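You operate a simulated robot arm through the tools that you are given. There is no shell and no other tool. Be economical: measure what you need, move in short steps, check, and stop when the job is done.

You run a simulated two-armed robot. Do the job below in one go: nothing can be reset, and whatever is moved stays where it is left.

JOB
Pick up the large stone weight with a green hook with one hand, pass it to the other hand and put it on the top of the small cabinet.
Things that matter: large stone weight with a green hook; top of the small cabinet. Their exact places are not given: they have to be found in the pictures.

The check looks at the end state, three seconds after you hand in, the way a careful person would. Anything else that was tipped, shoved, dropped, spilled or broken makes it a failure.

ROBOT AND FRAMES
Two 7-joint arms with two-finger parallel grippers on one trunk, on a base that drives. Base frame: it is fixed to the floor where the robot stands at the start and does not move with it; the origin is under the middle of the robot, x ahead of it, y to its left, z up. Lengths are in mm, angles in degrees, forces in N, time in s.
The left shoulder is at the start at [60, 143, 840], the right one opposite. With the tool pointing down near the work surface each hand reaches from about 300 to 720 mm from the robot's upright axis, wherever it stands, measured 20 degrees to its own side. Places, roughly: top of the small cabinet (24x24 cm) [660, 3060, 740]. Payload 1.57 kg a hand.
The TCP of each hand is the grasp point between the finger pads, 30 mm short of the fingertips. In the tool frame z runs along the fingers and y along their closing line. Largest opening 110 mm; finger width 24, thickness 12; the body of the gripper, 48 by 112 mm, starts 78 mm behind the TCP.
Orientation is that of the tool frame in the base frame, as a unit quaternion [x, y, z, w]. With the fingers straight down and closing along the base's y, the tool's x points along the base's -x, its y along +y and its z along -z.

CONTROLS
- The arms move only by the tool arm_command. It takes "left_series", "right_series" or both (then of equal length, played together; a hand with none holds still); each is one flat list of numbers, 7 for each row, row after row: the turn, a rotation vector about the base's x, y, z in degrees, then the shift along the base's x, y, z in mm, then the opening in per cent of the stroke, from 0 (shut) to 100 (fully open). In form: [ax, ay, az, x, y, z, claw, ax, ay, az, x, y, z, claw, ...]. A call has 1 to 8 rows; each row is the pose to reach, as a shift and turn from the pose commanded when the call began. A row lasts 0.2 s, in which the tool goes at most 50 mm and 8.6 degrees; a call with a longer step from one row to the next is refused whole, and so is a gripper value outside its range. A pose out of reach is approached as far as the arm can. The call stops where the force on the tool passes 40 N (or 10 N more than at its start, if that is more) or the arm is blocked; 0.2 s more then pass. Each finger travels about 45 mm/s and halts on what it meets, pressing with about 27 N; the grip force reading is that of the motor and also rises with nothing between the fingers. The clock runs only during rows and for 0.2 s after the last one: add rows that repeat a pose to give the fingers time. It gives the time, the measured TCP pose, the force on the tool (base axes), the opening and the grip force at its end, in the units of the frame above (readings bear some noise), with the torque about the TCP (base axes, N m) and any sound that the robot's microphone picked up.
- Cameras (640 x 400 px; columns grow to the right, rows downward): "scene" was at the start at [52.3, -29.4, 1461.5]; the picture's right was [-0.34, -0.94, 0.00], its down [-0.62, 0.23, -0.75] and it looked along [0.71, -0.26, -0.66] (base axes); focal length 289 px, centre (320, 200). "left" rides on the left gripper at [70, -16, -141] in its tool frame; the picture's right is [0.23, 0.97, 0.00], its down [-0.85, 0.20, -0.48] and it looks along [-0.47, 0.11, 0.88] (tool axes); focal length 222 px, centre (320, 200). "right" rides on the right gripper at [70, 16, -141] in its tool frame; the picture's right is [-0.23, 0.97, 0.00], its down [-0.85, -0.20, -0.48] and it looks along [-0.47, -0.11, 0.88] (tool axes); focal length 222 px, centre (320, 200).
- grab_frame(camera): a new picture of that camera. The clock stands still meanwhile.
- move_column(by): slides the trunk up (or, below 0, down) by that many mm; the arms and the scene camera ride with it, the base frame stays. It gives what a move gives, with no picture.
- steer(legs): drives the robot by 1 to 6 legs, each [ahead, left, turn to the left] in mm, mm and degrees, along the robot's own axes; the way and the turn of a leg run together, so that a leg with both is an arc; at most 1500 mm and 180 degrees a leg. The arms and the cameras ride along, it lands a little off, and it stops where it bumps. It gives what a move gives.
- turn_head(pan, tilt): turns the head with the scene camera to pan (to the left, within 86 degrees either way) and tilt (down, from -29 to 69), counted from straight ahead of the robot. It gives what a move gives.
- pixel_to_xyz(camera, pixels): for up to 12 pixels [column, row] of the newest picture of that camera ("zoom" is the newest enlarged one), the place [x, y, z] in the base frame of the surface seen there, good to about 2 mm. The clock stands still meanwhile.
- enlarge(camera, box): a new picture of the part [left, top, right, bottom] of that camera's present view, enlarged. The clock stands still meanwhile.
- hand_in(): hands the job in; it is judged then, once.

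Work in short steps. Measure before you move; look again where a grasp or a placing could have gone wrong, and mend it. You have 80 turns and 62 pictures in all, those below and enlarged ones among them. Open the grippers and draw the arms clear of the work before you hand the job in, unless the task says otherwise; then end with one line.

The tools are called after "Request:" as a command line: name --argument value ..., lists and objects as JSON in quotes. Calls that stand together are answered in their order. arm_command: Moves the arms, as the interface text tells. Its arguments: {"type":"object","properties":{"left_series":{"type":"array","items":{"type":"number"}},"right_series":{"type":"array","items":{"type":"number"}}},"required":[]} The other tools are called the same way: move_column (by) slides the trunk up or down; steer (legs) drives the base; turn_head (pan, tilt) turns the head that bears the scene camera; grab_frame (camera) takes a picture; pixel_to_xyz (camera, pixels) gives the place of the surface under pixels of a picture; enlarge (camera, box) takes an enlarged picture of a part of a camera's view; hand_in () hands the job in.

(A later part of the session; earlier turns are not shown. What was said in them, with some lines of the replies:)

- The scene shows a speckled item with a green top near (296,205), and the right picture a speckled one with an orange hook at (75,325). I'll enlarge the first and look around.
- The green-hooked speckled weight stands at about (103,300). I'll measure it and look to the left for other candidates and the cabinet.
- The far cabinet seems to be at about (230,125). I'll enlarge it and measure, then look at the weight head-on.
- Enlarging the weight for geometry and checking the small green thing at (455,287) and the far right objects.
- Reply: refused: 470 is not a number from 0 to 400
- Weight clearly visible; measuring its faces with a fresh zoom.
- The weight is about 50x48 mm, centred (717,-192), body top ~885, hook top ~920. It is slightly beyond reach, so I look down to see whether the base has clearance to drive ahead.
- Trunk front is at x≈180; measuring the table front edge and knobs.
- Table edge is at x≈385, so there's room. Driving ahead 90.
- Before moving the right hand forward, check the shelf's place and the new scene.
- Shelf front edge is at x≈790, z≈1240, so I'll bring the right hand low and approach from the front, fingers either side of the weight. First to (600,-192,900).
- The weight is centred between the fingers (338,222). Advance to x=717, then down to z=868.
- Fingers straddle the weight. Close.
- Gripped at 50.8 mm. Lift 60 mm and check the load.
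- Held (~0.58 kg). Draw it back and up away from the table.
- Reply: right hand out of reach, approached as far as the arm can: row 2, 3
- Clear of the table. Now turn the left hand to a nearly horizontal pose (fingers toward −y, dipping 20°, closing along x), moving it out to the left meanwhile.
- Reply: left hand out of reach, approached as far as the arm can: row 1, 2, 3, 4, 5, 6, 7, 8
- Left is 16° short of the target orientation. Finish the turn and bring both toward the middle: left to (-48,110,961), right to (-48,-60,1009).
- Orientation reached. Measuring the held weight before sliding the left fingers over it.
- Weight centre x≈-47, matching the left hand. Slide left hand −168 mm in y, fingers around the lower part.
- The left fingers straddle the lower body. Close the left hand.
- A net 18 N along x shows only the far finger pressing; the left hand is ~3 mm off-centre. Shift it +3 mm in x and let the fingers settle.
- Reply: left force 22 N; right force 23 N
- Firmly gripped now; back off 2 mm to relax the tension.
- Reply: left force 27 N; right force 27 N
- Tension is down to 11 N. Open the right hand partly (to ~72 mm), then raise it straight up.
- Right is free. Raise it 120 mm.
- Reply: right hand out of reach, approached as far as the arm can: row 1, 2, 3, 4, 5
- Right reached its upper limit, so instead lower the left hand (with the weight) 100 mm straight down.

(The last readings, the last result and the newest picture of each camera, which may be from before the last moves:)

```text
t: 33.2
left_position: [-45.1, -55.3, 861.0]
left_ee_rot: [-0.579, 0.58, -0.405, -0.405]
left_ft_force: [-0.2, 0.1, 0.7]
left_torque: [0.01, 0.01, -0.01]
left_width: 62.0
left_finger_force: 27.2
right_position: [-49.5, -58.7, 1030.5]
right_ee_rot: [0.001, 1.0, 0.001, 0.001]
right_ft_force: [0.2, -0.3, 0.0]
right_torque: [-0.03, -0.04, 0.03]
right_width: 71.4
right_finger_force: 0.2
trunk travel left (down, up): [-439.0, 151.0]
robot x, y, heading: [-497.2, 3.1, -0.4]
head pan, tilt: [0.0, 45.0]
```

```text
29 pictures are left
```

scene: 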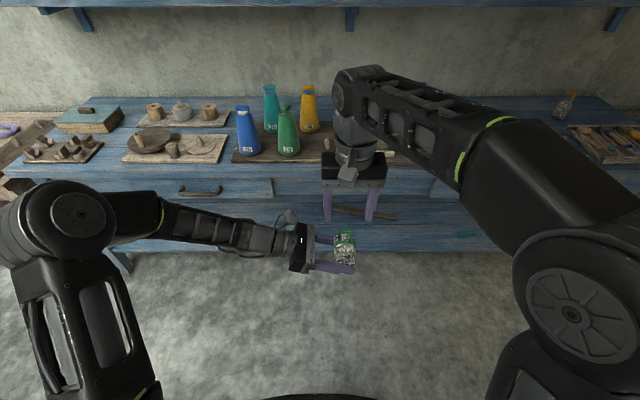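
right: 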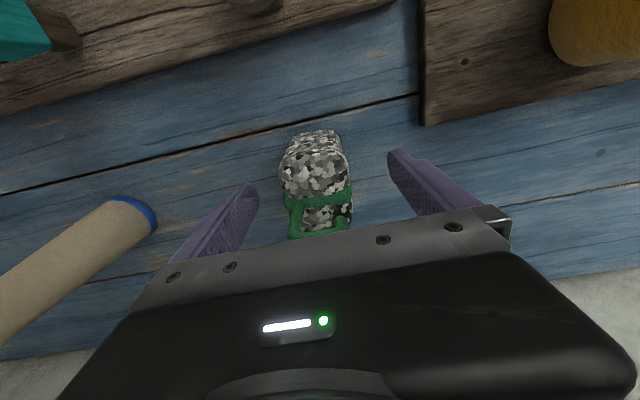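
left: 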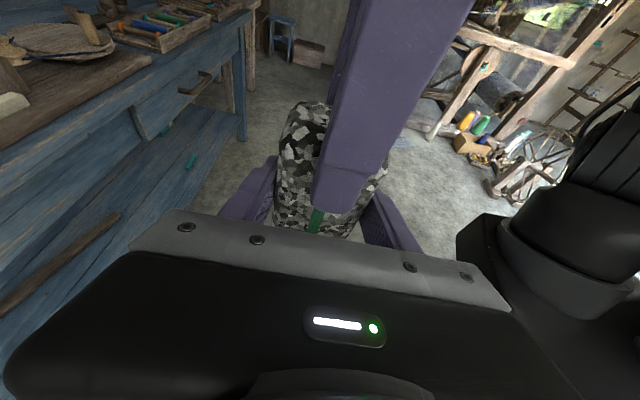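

The left hand holds the weight cleanly. Move the right hand away to the right, and look left along the way to drive.

Request:
arm_command --right_series '[0, 0, 0, -5, -45, 0, 65, 0, 0, 0, -10, -90, -5, 65, 0, 0, 0, -15, -135, -10, 65, 0, 0, 0, -20, -180, -10, 65]'

Request:
enlarge --camera "scene" --box '[270, 190, 400, 290]'

Request:
turn_head --pan 75 --tilt 25

Request:
grab_frame --camera "scene"

```text
t: 34.2
left_position: [-46.7, -54.9, 860.3]
left_ee_rot: [-0.579, 0.58, -0.406, -0.406]
left_ft_force: [-0.8, -1.1, 0.4]
left_torque: [0.02, -0.02, 0.0]
left_width: 61.9
left_finger_force: 27.0
right_position: [-67.8, -239.9, 1015.2]
right_ee_rot: [0.001, 1.0, -0.001, 0.0]
right_ft_force: [0.0, 0.7, -0.2]
right_torque: [0.02, 0.0, -0.06]
right_width: 71.5
right_finger_force: 0.2
trunk travel left (down, up): [-439.0, 151.0]
robot x, y, heading: [-498.2, -1.3, -0.1]
head pan, tilt: [0.0, 45.0]
```

```text
4.00 times, centred on (335, 240) of scene
```

zoom: 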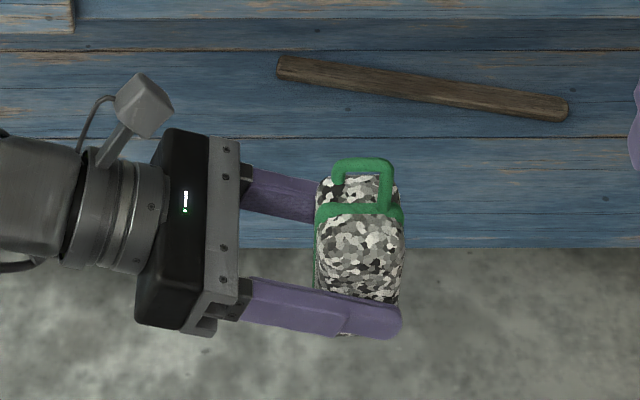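

```text
t: 35.7
left_position: [-45.7, -55.1, 860.7]
left_ee_rot: [-0.578, 0.58, -0.404, -0.406]
left_ft_force: [-0.8, -0.9, 0.5]
left_torque: [0.0, 0.02, 0.0]
left_width: 61.8
left_finger_force: 26.5
right_position: [-67.8, -238.4, 1016.1]
right_ee_rot: [0.001, 1.0, 0.001, 0.0]
right_ft_force: [0.7, 0.2, 0.2]
right_torque: [-0.03, 0.0, -0.01]
right_width: 71.6
right_finger_force: 0.0
trunk travel left (down, up): [-439.0, 151.0]
robot x, y, heading: [-502.3, -2.1, -0.2]
head pan, tilt: [75.0, 25.0]
```

```text
27 pictures are left
```

scene: 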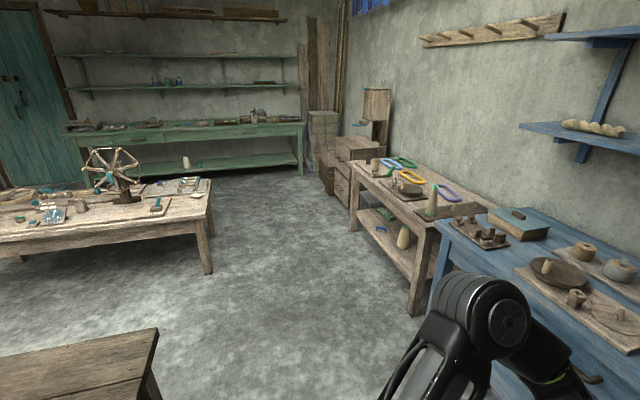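

Measuring the corridor: near table corner (155,330), middle table corner (212,185), wood table front, and the cabinet.

Request:
pixel_to_xyz --camera "scene" --pixels '[[150, 335], [210, 270], [208, 185], [412, 310], [352, 228], [425, 225], [330, 185], [345, 200], [360, 143], [345, 150], [378, 152], [300, 170]]'

Request:
enlarge --camera "scene" --box '[300, 70, 420, 250]'

```text
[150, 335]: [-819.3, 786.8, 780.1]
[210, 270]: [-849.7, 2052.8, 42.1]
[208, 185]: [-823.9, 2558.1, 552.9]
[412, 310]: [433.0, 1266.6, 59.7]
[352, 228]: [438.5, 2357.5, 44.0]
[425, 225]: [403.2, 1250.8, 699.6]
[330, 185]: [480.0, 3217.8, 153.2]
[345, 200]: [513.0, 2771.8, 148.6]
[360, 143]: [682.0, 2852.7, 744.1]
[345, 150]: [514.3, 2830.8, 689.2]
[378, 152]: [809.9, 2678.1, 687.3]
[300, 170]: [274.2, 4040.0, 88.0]
```

```text
2.22 times, centred on (360, 160) of scene
```

zoom: 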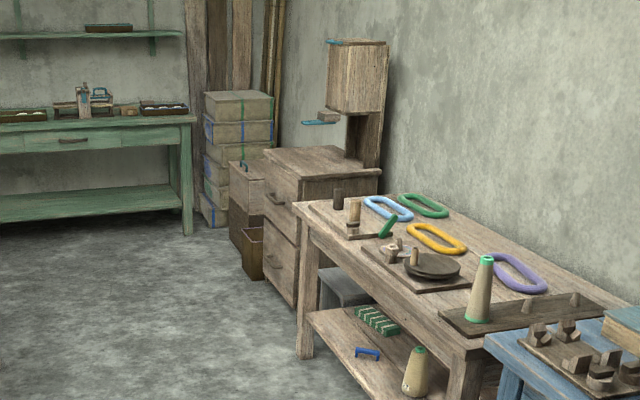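

The corridor spans x −820…400. Drive ahead 150 then strafe left 2850 to in front of the cabinet.

Request:
steer --legs '[[150, 0, 0], [0, 1400, 0], [0, 1350, 0]]'

Request:
turn_head --pan 10 --tilt 30

Request:
grab_frame --camera "scene"

```text
t: 50.0
left_position: [113.6, 2689.4, 861.7]
left_ee_rot: [-0.577, 0.581, -0.404, -0.407]
left_ft_force: [-0.3, 0.0, -1.0]
left_torque: [0.0, 0.04, 0.02]
left_width: 61.6
left_finger_force: 26.7
right_position: [90.0, 2504.3, 1015.5]
right_ee_rot: [0.005, 1.0, 0.0, -0.001]
right_ft_force: [0.3, 0.4, -0.2]
right_torque: [0.05, 0.02, 0.0]
right_width: 71.3
right_finger_force: 0.0
trunk travel left (down, up): [-439.0, 151.0]
robot x, y, heading: [-339.7, 2746.2, -0.5]
head pan, tilt: [75.0, 25.0]
```

```text
t: 51.3
left_position: [112.9, 2689.3, 861.4]
left_ee_rot: [-0.577, 0.581, -0.404, -0.407]
left_ft_force: [0.5, 1.0, 0.6]
left_torque: [-0.02, -0.01, 0.01]
left_width: 61.8
left_finger_force: 26.6
right_position: [90.4, 2504.5, 1015.7]
right_ee_rot: [0.005, 1.0, 0.0, 0.0]
right_ft_force: [0.2, -0.5, -0.8]
right_torque: [0.01, 0.01, -0.01]
right_width: 71.6
right_finger_force: 0.0
trunk travel left (down, up): [-439.0, 151.0]
robot x, y, heading: [-339.0, 2745.3, -0.5]
head pan, tilt: [10.0, 30.0]
```

```text
25 pictures are left
```

scene: 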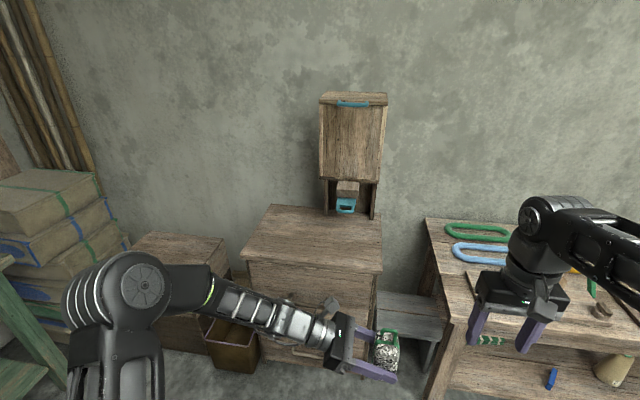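

Measuring the top surface of the drawer cabinet in front and the one to its left.

Request:
pixel_to_xyz --camera "scene" --pixels '[[248, 255], [378, 268], [275, 207], [325, 212], [300, 240], [350, 240], [380, 215], [345, 205], [330, 215], [180, 250], [150, 240], [220, 245]]'

Request:
enlarge --camera "scene" --box '[120, 160, 440, 380]'

```text
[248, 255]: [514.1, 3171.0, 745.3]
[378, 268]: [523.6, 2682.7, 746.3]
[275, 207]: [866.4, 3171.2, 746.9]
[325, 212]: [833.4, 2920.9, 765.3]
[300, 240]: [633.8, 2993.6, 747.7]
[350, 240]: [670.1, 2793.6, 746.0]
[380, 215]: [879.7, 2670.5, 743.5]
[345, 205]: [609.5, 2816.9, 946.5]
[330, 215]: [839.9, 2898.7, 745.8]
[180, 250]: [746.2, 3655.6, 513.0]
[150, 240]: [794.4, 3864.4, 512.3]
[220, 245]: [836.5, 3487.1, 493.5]
```

```text
1.82 times, centred on (280, 270) of scene
```

zoom: 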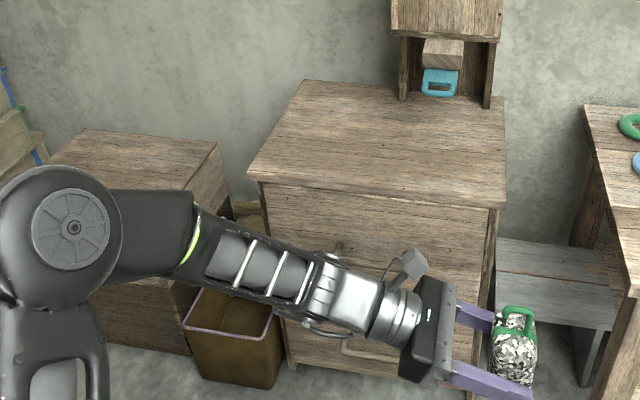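

The drawer cabinet's top spans x 510–880, y 2680–3170, z 746; the free left half is the target. Tuck the right hand back, then strafe left 365 and drive ahead 400.

Request:
arm_command --right_series '[0, 0, 0, -33, -30, 0, 65, 0, 0, 0, -66, -60, 0, 65, 0, 0, 0, -100, -90, 0, 65]'

Request:
steer --legs '[[0, 365, 0.5], [400, 0, 0]]'

Request:
turn_head --pan 0 --tilt 50

Request:
grab_frame --camera "scene"

```text
t: 52.1
left_position: [113.1, 2688.9, 861.3]
left_ee_rot: [-0.576, 0.582, -0.404, -0.408]
left_ft_force: [-0.5, -0.2, 0.8]
left_torque: [0.05, 0.02, 0.01]
left_width: 61.8
left_finger_force: 26.9
right_position: [-8.5, 2414.3, 1016.4]
right_ee_rot: [0.004, 1.0, -0.001, 0.0]
right_ft_force: [1.0, 0.7, -0.2]
right_torque: [0.04, 0.0, -0.01]
right_width: 71.0
right_finger_force: 0.0
trunk travel left (down, up): [-439.0, 151.0]
robot x, y, heading: [-340.0, 2747.8, -0.4]
head pan, tilt: [10.0, 30.0]
```

```text
t: 56.5
left_position: [511.0, 3062.8, 862.0]
left_ee_rot: [0.58, -0.578, 0.406, 0.406]
left_ft_force: [0.7, -0.3, 0.9]
left_torque: [0.07, 0.01, 0.03]
left_width: 62.1
left_finger_force: 26.8
right_position: [393.6, 2786.9, 1016.8]
right_ee_rot: [-0.001, 1.0, 0.001, 0.0]
right_ft_force: [0.5, -0.1, -0.3]
right_torque: [-0.01, 0.0, -0.01]
right_width: 71.4
right_finger_force: 0.1
trunk travel left (down, up): [-439.0, 151.0]
robot x, y, heading: [59.6, 3113.4, -0.2]
head pan, tilt: [10.0, 30.0]
```

```text
t: 57.4
left_position: [511.1, 3064.8, 861.0]
left_ee_rot: [0.58, -0.579, 0.406, 0.405]
left_ft_force: [0.0, -0.5, 0.2]
left_torque: [0.02, 0.05, 0.03]
left_width: 62.2
left_finger_force: 27.3
right_position: [394.6, 2788.0, 1016.5]
right_ee_rot: [0.0, 1.0, 0.0, -0.001]
right_ft_force: [-0.5, -0.8, -0.3]
right_torque: [-0.03, 0.02, -0.01]
right_width: 71.2
right_finger_force: 0.1
trunk travel left (down, up): [-439.0, 151.0]
robot x, y, heading: [57.1, 3116.5, 0.3]
head pan, tilt: [0.0, 50.0]
```

```text
23 pictures are left
```

scene: 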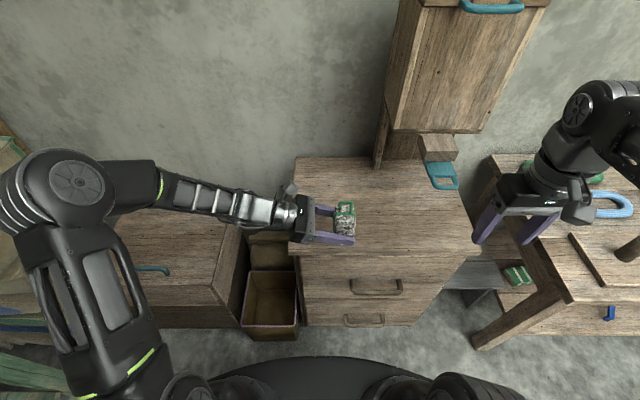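

Now extend the left arm +140 mm in x over the cabinet top (bottom of weight at ~822, well above 746).

Request:
arm_command --left_series '[0, 0, 0, 30, -2, 0, 0, 0, 0, 0, 60, -4, 0, 0, 0, 0, 0, 90, -6, 0, 0, 0, 0, 0, 118, -8, 0, 0, 0, 0, 0, 140, -10, 0, 0, 0, 0, 0, 140, -10, 0, 0]'

Request:
grab_frame --camera "scene"

```text
t: 58.8
left_position: [652.8, 3053.1, 861.5]
left_ee_rot: [0.58, -0.578, 0.406, 0.405]
left_ft_force: [0.5, 0.2, -0.2]
left_torque: [0.01, -0.01, 0.03]
left_width: 61.8
left_finger_force: 27.5
right_position: [395.0, 2787.3, 1017.4]
right_ee_rot: [-0.001, 1.0, 0.0, 0.0]
right_ft_force: [0.2, 0.5, 0.0]
right_torque: [0.03, -0.02, 0.05]
right_width: 71.7
right_finger_force: 0.1
trunk travel left (down, up): [-439.0, 151.0]
robot x, y, heading: [56.2, 3117.6, 0.1]
head pan, tilt: [0.0, 50.0]
```

```text
22 pictures are left
```

scene: 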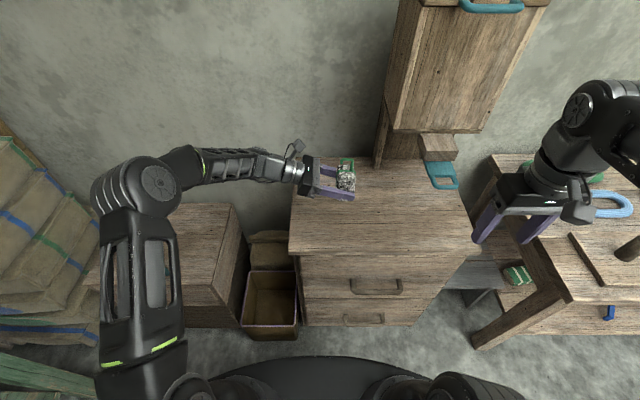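

Reached. Check the weight's posture and lowest point before lowering.

Request:
enlarge --camera "scene" --box '[280, 140, 400, 215]'

Request:
pixel_to_xyz --camera "zoom" --pixels '[[350, 180], [340, 200], [360, 215], [380, 230], [355, 320], [420, 300], [355, 100], [330, 160], [380, 180], [230, 290]]'

```text
5.33 times, centred on (340, 178) of scene
```

zoom: 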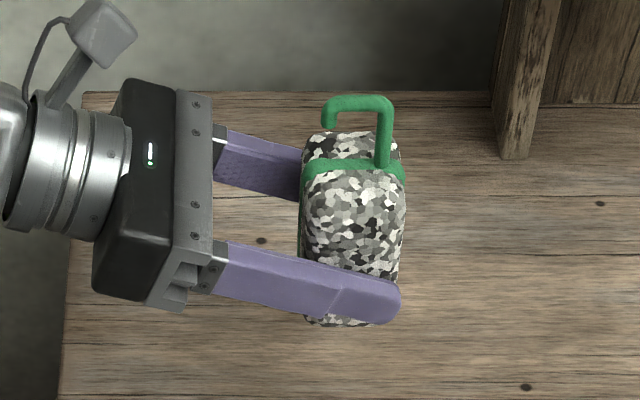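

```text
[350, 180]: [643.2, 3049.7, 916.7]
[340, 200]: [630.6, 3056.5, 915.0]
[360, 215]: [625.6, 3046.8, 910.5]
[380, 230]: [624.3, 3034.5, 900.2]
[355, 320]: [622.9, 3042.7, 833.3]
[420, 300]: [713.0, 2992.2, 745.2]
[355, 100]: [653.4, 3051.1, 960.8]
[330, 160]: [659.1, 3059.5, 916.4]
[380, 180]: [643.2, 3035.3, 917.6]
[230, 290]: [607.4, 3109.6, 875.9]
```

The weight is upright with its bottom at ~820. Lower 62 mm, then finish in small steps watching force.

Request:
arm_command --left_series '[0, 0, 0, 0, 0, -20, 0, 0, 0, 0, 0, 0, -40, 0, 0, 0, 0, 0, 0, -55, 0, 0, 0, 0, 0, 0, -64, 0, 0, 0, 0, 0, 0, -64, 0]'

Request:
arm_command --left_series '[0, 0, 0, 0, 0, -2, 0, 0, 0, 0, 0, 0, -4, 0, 0, 0, 0, 0, 0, -6, 0]'

Request:
enlarge --camera "scene" --box '[280, 140, 400, 215]'

```text
t: 60.0
left_position: [652.1, 3053.4, 797.8]
left_ee_rot: [0.58, -0.578, 0.407, 0.404]
left_ft_force: [-0.4, 0.8, -0.2]
left_torque: [0.06, 0.02, 0.02]
left_width: 61.9
left_finger_force: 26.7
right_position: [395.5, 2788.5, 1016.9]
right_ee_rot: [-0.001, 1.0, 0.001, 0.0]
right_ft_force: [-0.3, 0.2, -0.2]
right_torque: [-0.02, -0.04, -0.02]
right_width: 71.4
right_finger_force: 0.0
trunk travel left (down, up): [-439.0, 151.0]
robot x, y, heading: [55.2, 3111.3, 0.1]
head pan, tilt: [0.0, 50.0]
```

```text
t: 60.8
left_position: [652.1, 3052.2, 790.6]
left_ee_rot: [0.58, -0.579, 0.406, 0.405]
left_ft_force: [-0.1, 0.4, 0.3]
left_torque: [0.04, -0.03, 0.01]
left_width: 61.6
left_finger_force: 26.6
right_position: [394.2, 2787.7, 1017.6]
right_ee_rot: [-0.001, 1.0, 0.001, 0.0]
right_ft_force: [-0.4, 0.9, 0.4]
right_torque: [-0.02, 0.0, 0.0]
right_width: 71.6
right_finger_force: 0.0
trunk travel left (down, up): [-439.0, 151.0]
robot x, y, heading: [57.3, 3116.3, 0.1]
head pan, tilt: [0.0, 50.0]
```

```text
5.33 times, centred on (340, 178) of scene
```

zoom: 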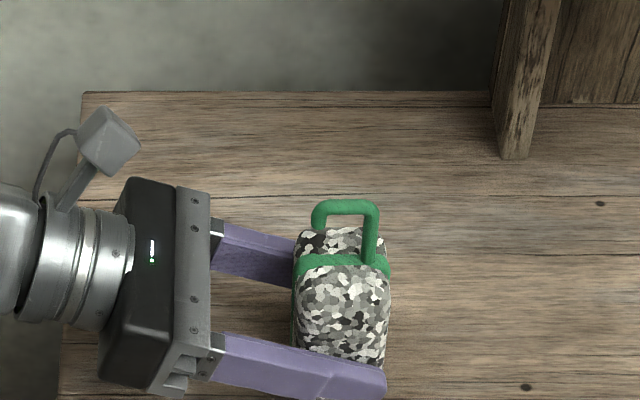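

Not yet touching (force ~0, z 790.6). Continue in 1.5 mm steps until contact.

Request:
arm_command --left_series '[0, 0, 0, 0, 0, -1.5, 0, 0, 0, 0, 0, 0, -3, 0]'

Request:
arm_command --left_series '[0, 0, 0, 0, 0, -1.5, 0, 0, 0, 0, 0, 0, -2, 0]'

Request:
enlarge --camera "scene" --box '[290, 160, 390, 235]'

```text
t: 61.4
left_position: [651.1, 3053.0, 787.9]
left_ee_rot: [0.581, -0.578, 0.406, 0.404]
left_ft_force: [0.1, 0.3, -0.8]
left_torque: [0.03, -0.02, 0.01]
left_width: 62.1
left_finger_force: 26.6
right_position: [394.1, 2787.6, 1016.2]
right_ee_rot: [-0.001, 1.0, 0.0, 0.0]
right_ft_force: [-0.2, 0.9, -0.3]
right_torque: [0.03, 0.0, -0.02]
right_width: 71.6
right_finger_force: 0.1
trunk travel left (down, up): [-439.0, 151.0]
robot x, y, heading: [59.8, 3116.0, -0.0]
head pan, tilt: [0.0, 50.0]
```

```text
t: 62.0
left_position: [651.6, 3051.8, 786.6]
left_ee_rot: [0.58, -0.578, 0.407, 0.405]
left_ft_force: [0.4, 0.6, 0.0]
left_torque: [0.14, 0.09, -0.05]
left_width: 62.1
left_finger_force: 27.4
right_position: [393.1, 2788.0, 1016.4]
right_ee_rot: [-0.001, 1.0, 0.0, 0.0]
right_ft_force: [0.1, -0.4, -0.1]
right_torque: [-0.02, 0.01, 0.05]
right_width: 71.7
right_finger_force: 0.0
trunk travel left (down, up): [-439.0, 151.0]
robot x, y, heading: [59.1, 3118.6, 0.2]
head pan, tilt: [0.0, 50.0]
```

```text
5.33 times, centred on (340, 198) of scene
```

zoom: 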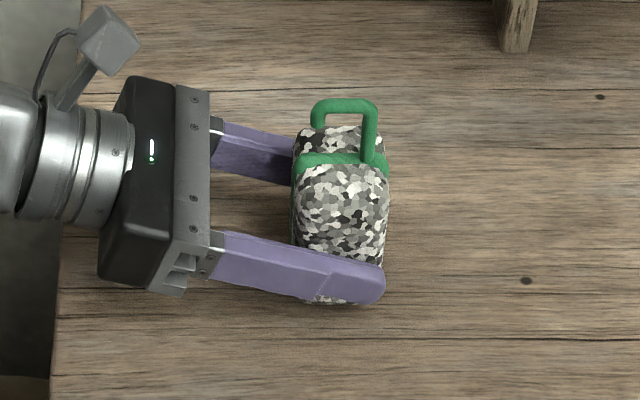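

Request:
arm_command --left_series '[0, 0, 0, 0, 0, -1, 0, 0, 0, 0, 0, 0, -2, 0]'

```text
t: 62.6
left_position: [652.3, 3053.7, 787.7]
left_ee_rot: [0.58, -0.577, 0.409, 0.404]
left_ft_force: [0.7, 3.6, 13.5]
left_torque: [0.56, 0.56, -0.14]
left_width: 61.7
left_finger_force: 26.7
right_position: [393.3, 2788.2, 1017.7]
right_ee_rot: [-0.001, 1.0, 0.0, 0.0]
right_ft_force: [-0.2, -0.4, -0.1]
right_torque: [0.0, 0.01, 0.0]
right_width: 71.4
right_finger_force: 0.0
trunk travel left (down, up): [-439.0, 151.0]
robot x, y, heading: [56.7, 3121.8, 0.3]
head pan, tilt: [0.0, 50.0]
```

Contact (13.5 N). Relax 1 mm and open the left fingers.

Request:
arm_command --left_series '[0, 0, 0, 0, 0, 1, 0, 0, 0, 0, 0, 0, 1.3, 55, 0, 0, 0, 0, 0, 1.3, 65, 0, 0, 0, 0, 0, 1.3, 80, 0, 0, 0, 0, 0, 1.3, 95, 0, 0, 0, 0, 0, 1.3, 95]'

Request:
enlarge --camera "scene" --box '[290, 160, 390, 235]'

```text
t: 64.0
left_position: [649.8, 3052.9, 785.7]
left_ee_rot: [0.58, -0.579, 0.406, 0.405]
left_ft_force: [0.5, -0.1, 0.2]
left_torque: [-0.01, 0.0, 0.02]
left_width: 104.3
left_finger_force: 0.2
right_position: [393.2, 2787.6, 1017.9]
right_ee_rot: [-0.002, 1.0, 0.0, 0.0]
right_ft_force: [-0.7, 1.0, 0.2]
right_torque: [-0.01, 0.03, 0.04]
right_width: 71.4
right_finger_force: 0.1
trunk travel left (down, up): [-439.0, 151.0]
robot x, y, heading: [56.9, 3112.8, 0.1]
head pan, tilt: [0.0, 50.0]
```

```text
5.33 times, centred on (340, 198) of scene
```

zoom: 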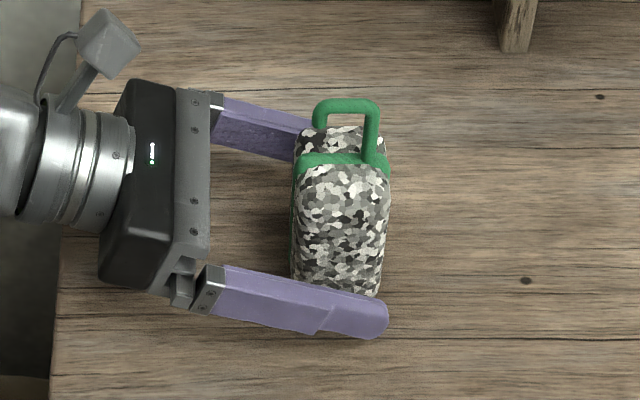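

Released; the weight stands. Withdraw the left hand along its own axis.

Request:
arm_command --left_series '[0, 0, 0, 0, 20, 7, 95, 0, 0, 0, 0, 50, 18, 95, 0, 0, 0, 0, 85, 31, 95, 0, 0, 0, 0, 120, 44, 95, 0, 0, 0, -20, 140, 75, 95, 0, 0, 0, -50, 145, 100, 95]'

Request:
grab_frame --camera "scene"

```text
t: 65.4
left_position: [599.7, 3199.5, 885.3]
left_ee_rot: [0.58, -0.578, 0.406, 0.405]
left_ft_force: [-0.3, 0.4, -0.1]
left_torque: [-0.02, -0.01, 0.0]
left_width: 104.6
left_finger_force: 0.0
right_position: [393.7, 2788.0, 1017.3]
right_ee_rot: [-0.001, 1.0, 0.0, 0.0]
right_ft_force: [-0.2, 0.1, -0.6]
right_torque: [0.02, -0.02, 0.0]
right_width: 71.7
right_finger_force: 0.0
trunk travel left (down, up): [-439.0, 151.0]
robot x, y, heading: [54.4, 3118.5, 0.2]
head pan, tilt: [0.0, 50.0]
```

```text
17 pictures are left
```

scene: 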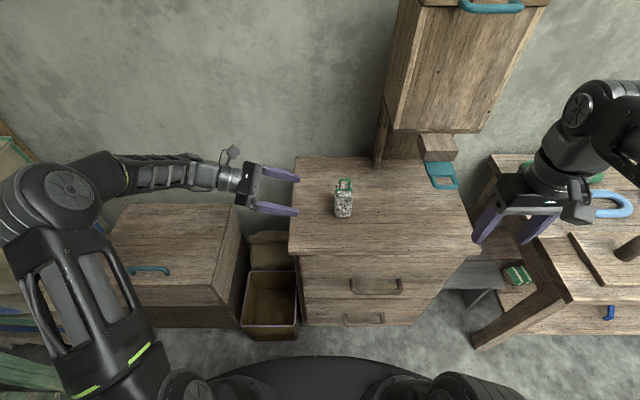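

The weight stands upright on the cabinet top. Open both hands and back the robot off, then a last look.

Request:
arm_command --left_series '[0, 0, 0, -30, 0, 20, 100, 0, 0, 0, -60, 0, 30, 100]' --right_series '[0, 0, 0, 0, 0, 0, 100, 0, 0, 0, 0, 0, 0, 100]'

Request:
steer --legs '[[-300, 0, 0]]'

Request:
grab_frame --camera "scene"

Request:
enlarge --camera "scene" --box '[270, 90, 410, 200]'

```text
t: 66.0
left_position: [538.7, 3200.5, 913.9]
left_ee_rot: [0.58, -0.578, 0.407, 0.405]
left_ft_force: [-0.6, 0.6, -0.5]
left_torque: [0.01, 0.01, 0.03]
left_width: 110.2
left_finger_force: 0.0
right_position: [392.9, 2787.2, 1018.3]
right_ee_rot: [-0.001, 1.0, 0.001, 0.0]
right_ft_force: [0.4, 1.3, -0.8]
right_torque: [-0.04, -0.01, 0.0]
right_width: 109.8
right_finger_force: 0.0
trunk travel left (down, up): [-439.0, 151.0]
robot x, y, heading: [58.8, 3116.1, -0.2]
head pan, tilt: [0.0, 50.0]
```

```text
t: 68.0
left_position: [238.3, 3202.0, 915.0]
left_ee_rot: [0.582, -0.577, 0.408, 0.403]
left_ft_force: [-0.7, 0.6, -1.6]
left_torque: [0.02, -0.01, -0.02]
left_width: 110.1
left_finger_force: 0.2
right_position: [95.9, 2788.8, 1017.5]
right_ee_rot: [-0.005, 1.0, 0.001, 0.0]
right_ft_force: [-0.7, 0.0, 0.7]
right_torque: [0.01, 0.0, -0.02]
right_width: 110.2
right_finger_force: 0.0
trunk travel left (down, up): [-439.0, 151.0]
robot x, y, heading: [-239.9, 3115.3, 0.4]
head pan, tilt: [0.0, 50.0]
```

```text
16 pictures are left
```

scene: 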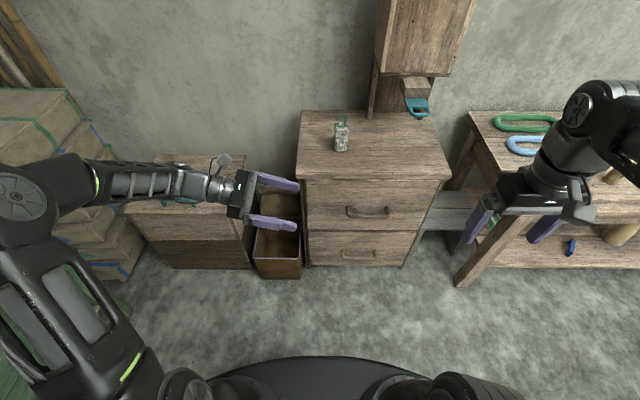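

```text
3.64 times, centred on (340, 145) of scene
```

zoom: 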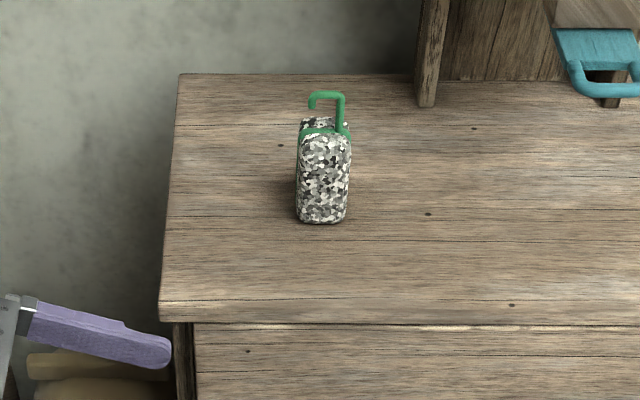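

The weight stands upright on the cabinet top, the hands are open and clear, and nothing else moved. Handing in.

Request:
hand_in

```text
The job is handed in.
```

The right hand picked up the green-hooked stone weight and passed it to the left hand in mid-air; it now stands upright on the small cabinet, with both hands open and clear.
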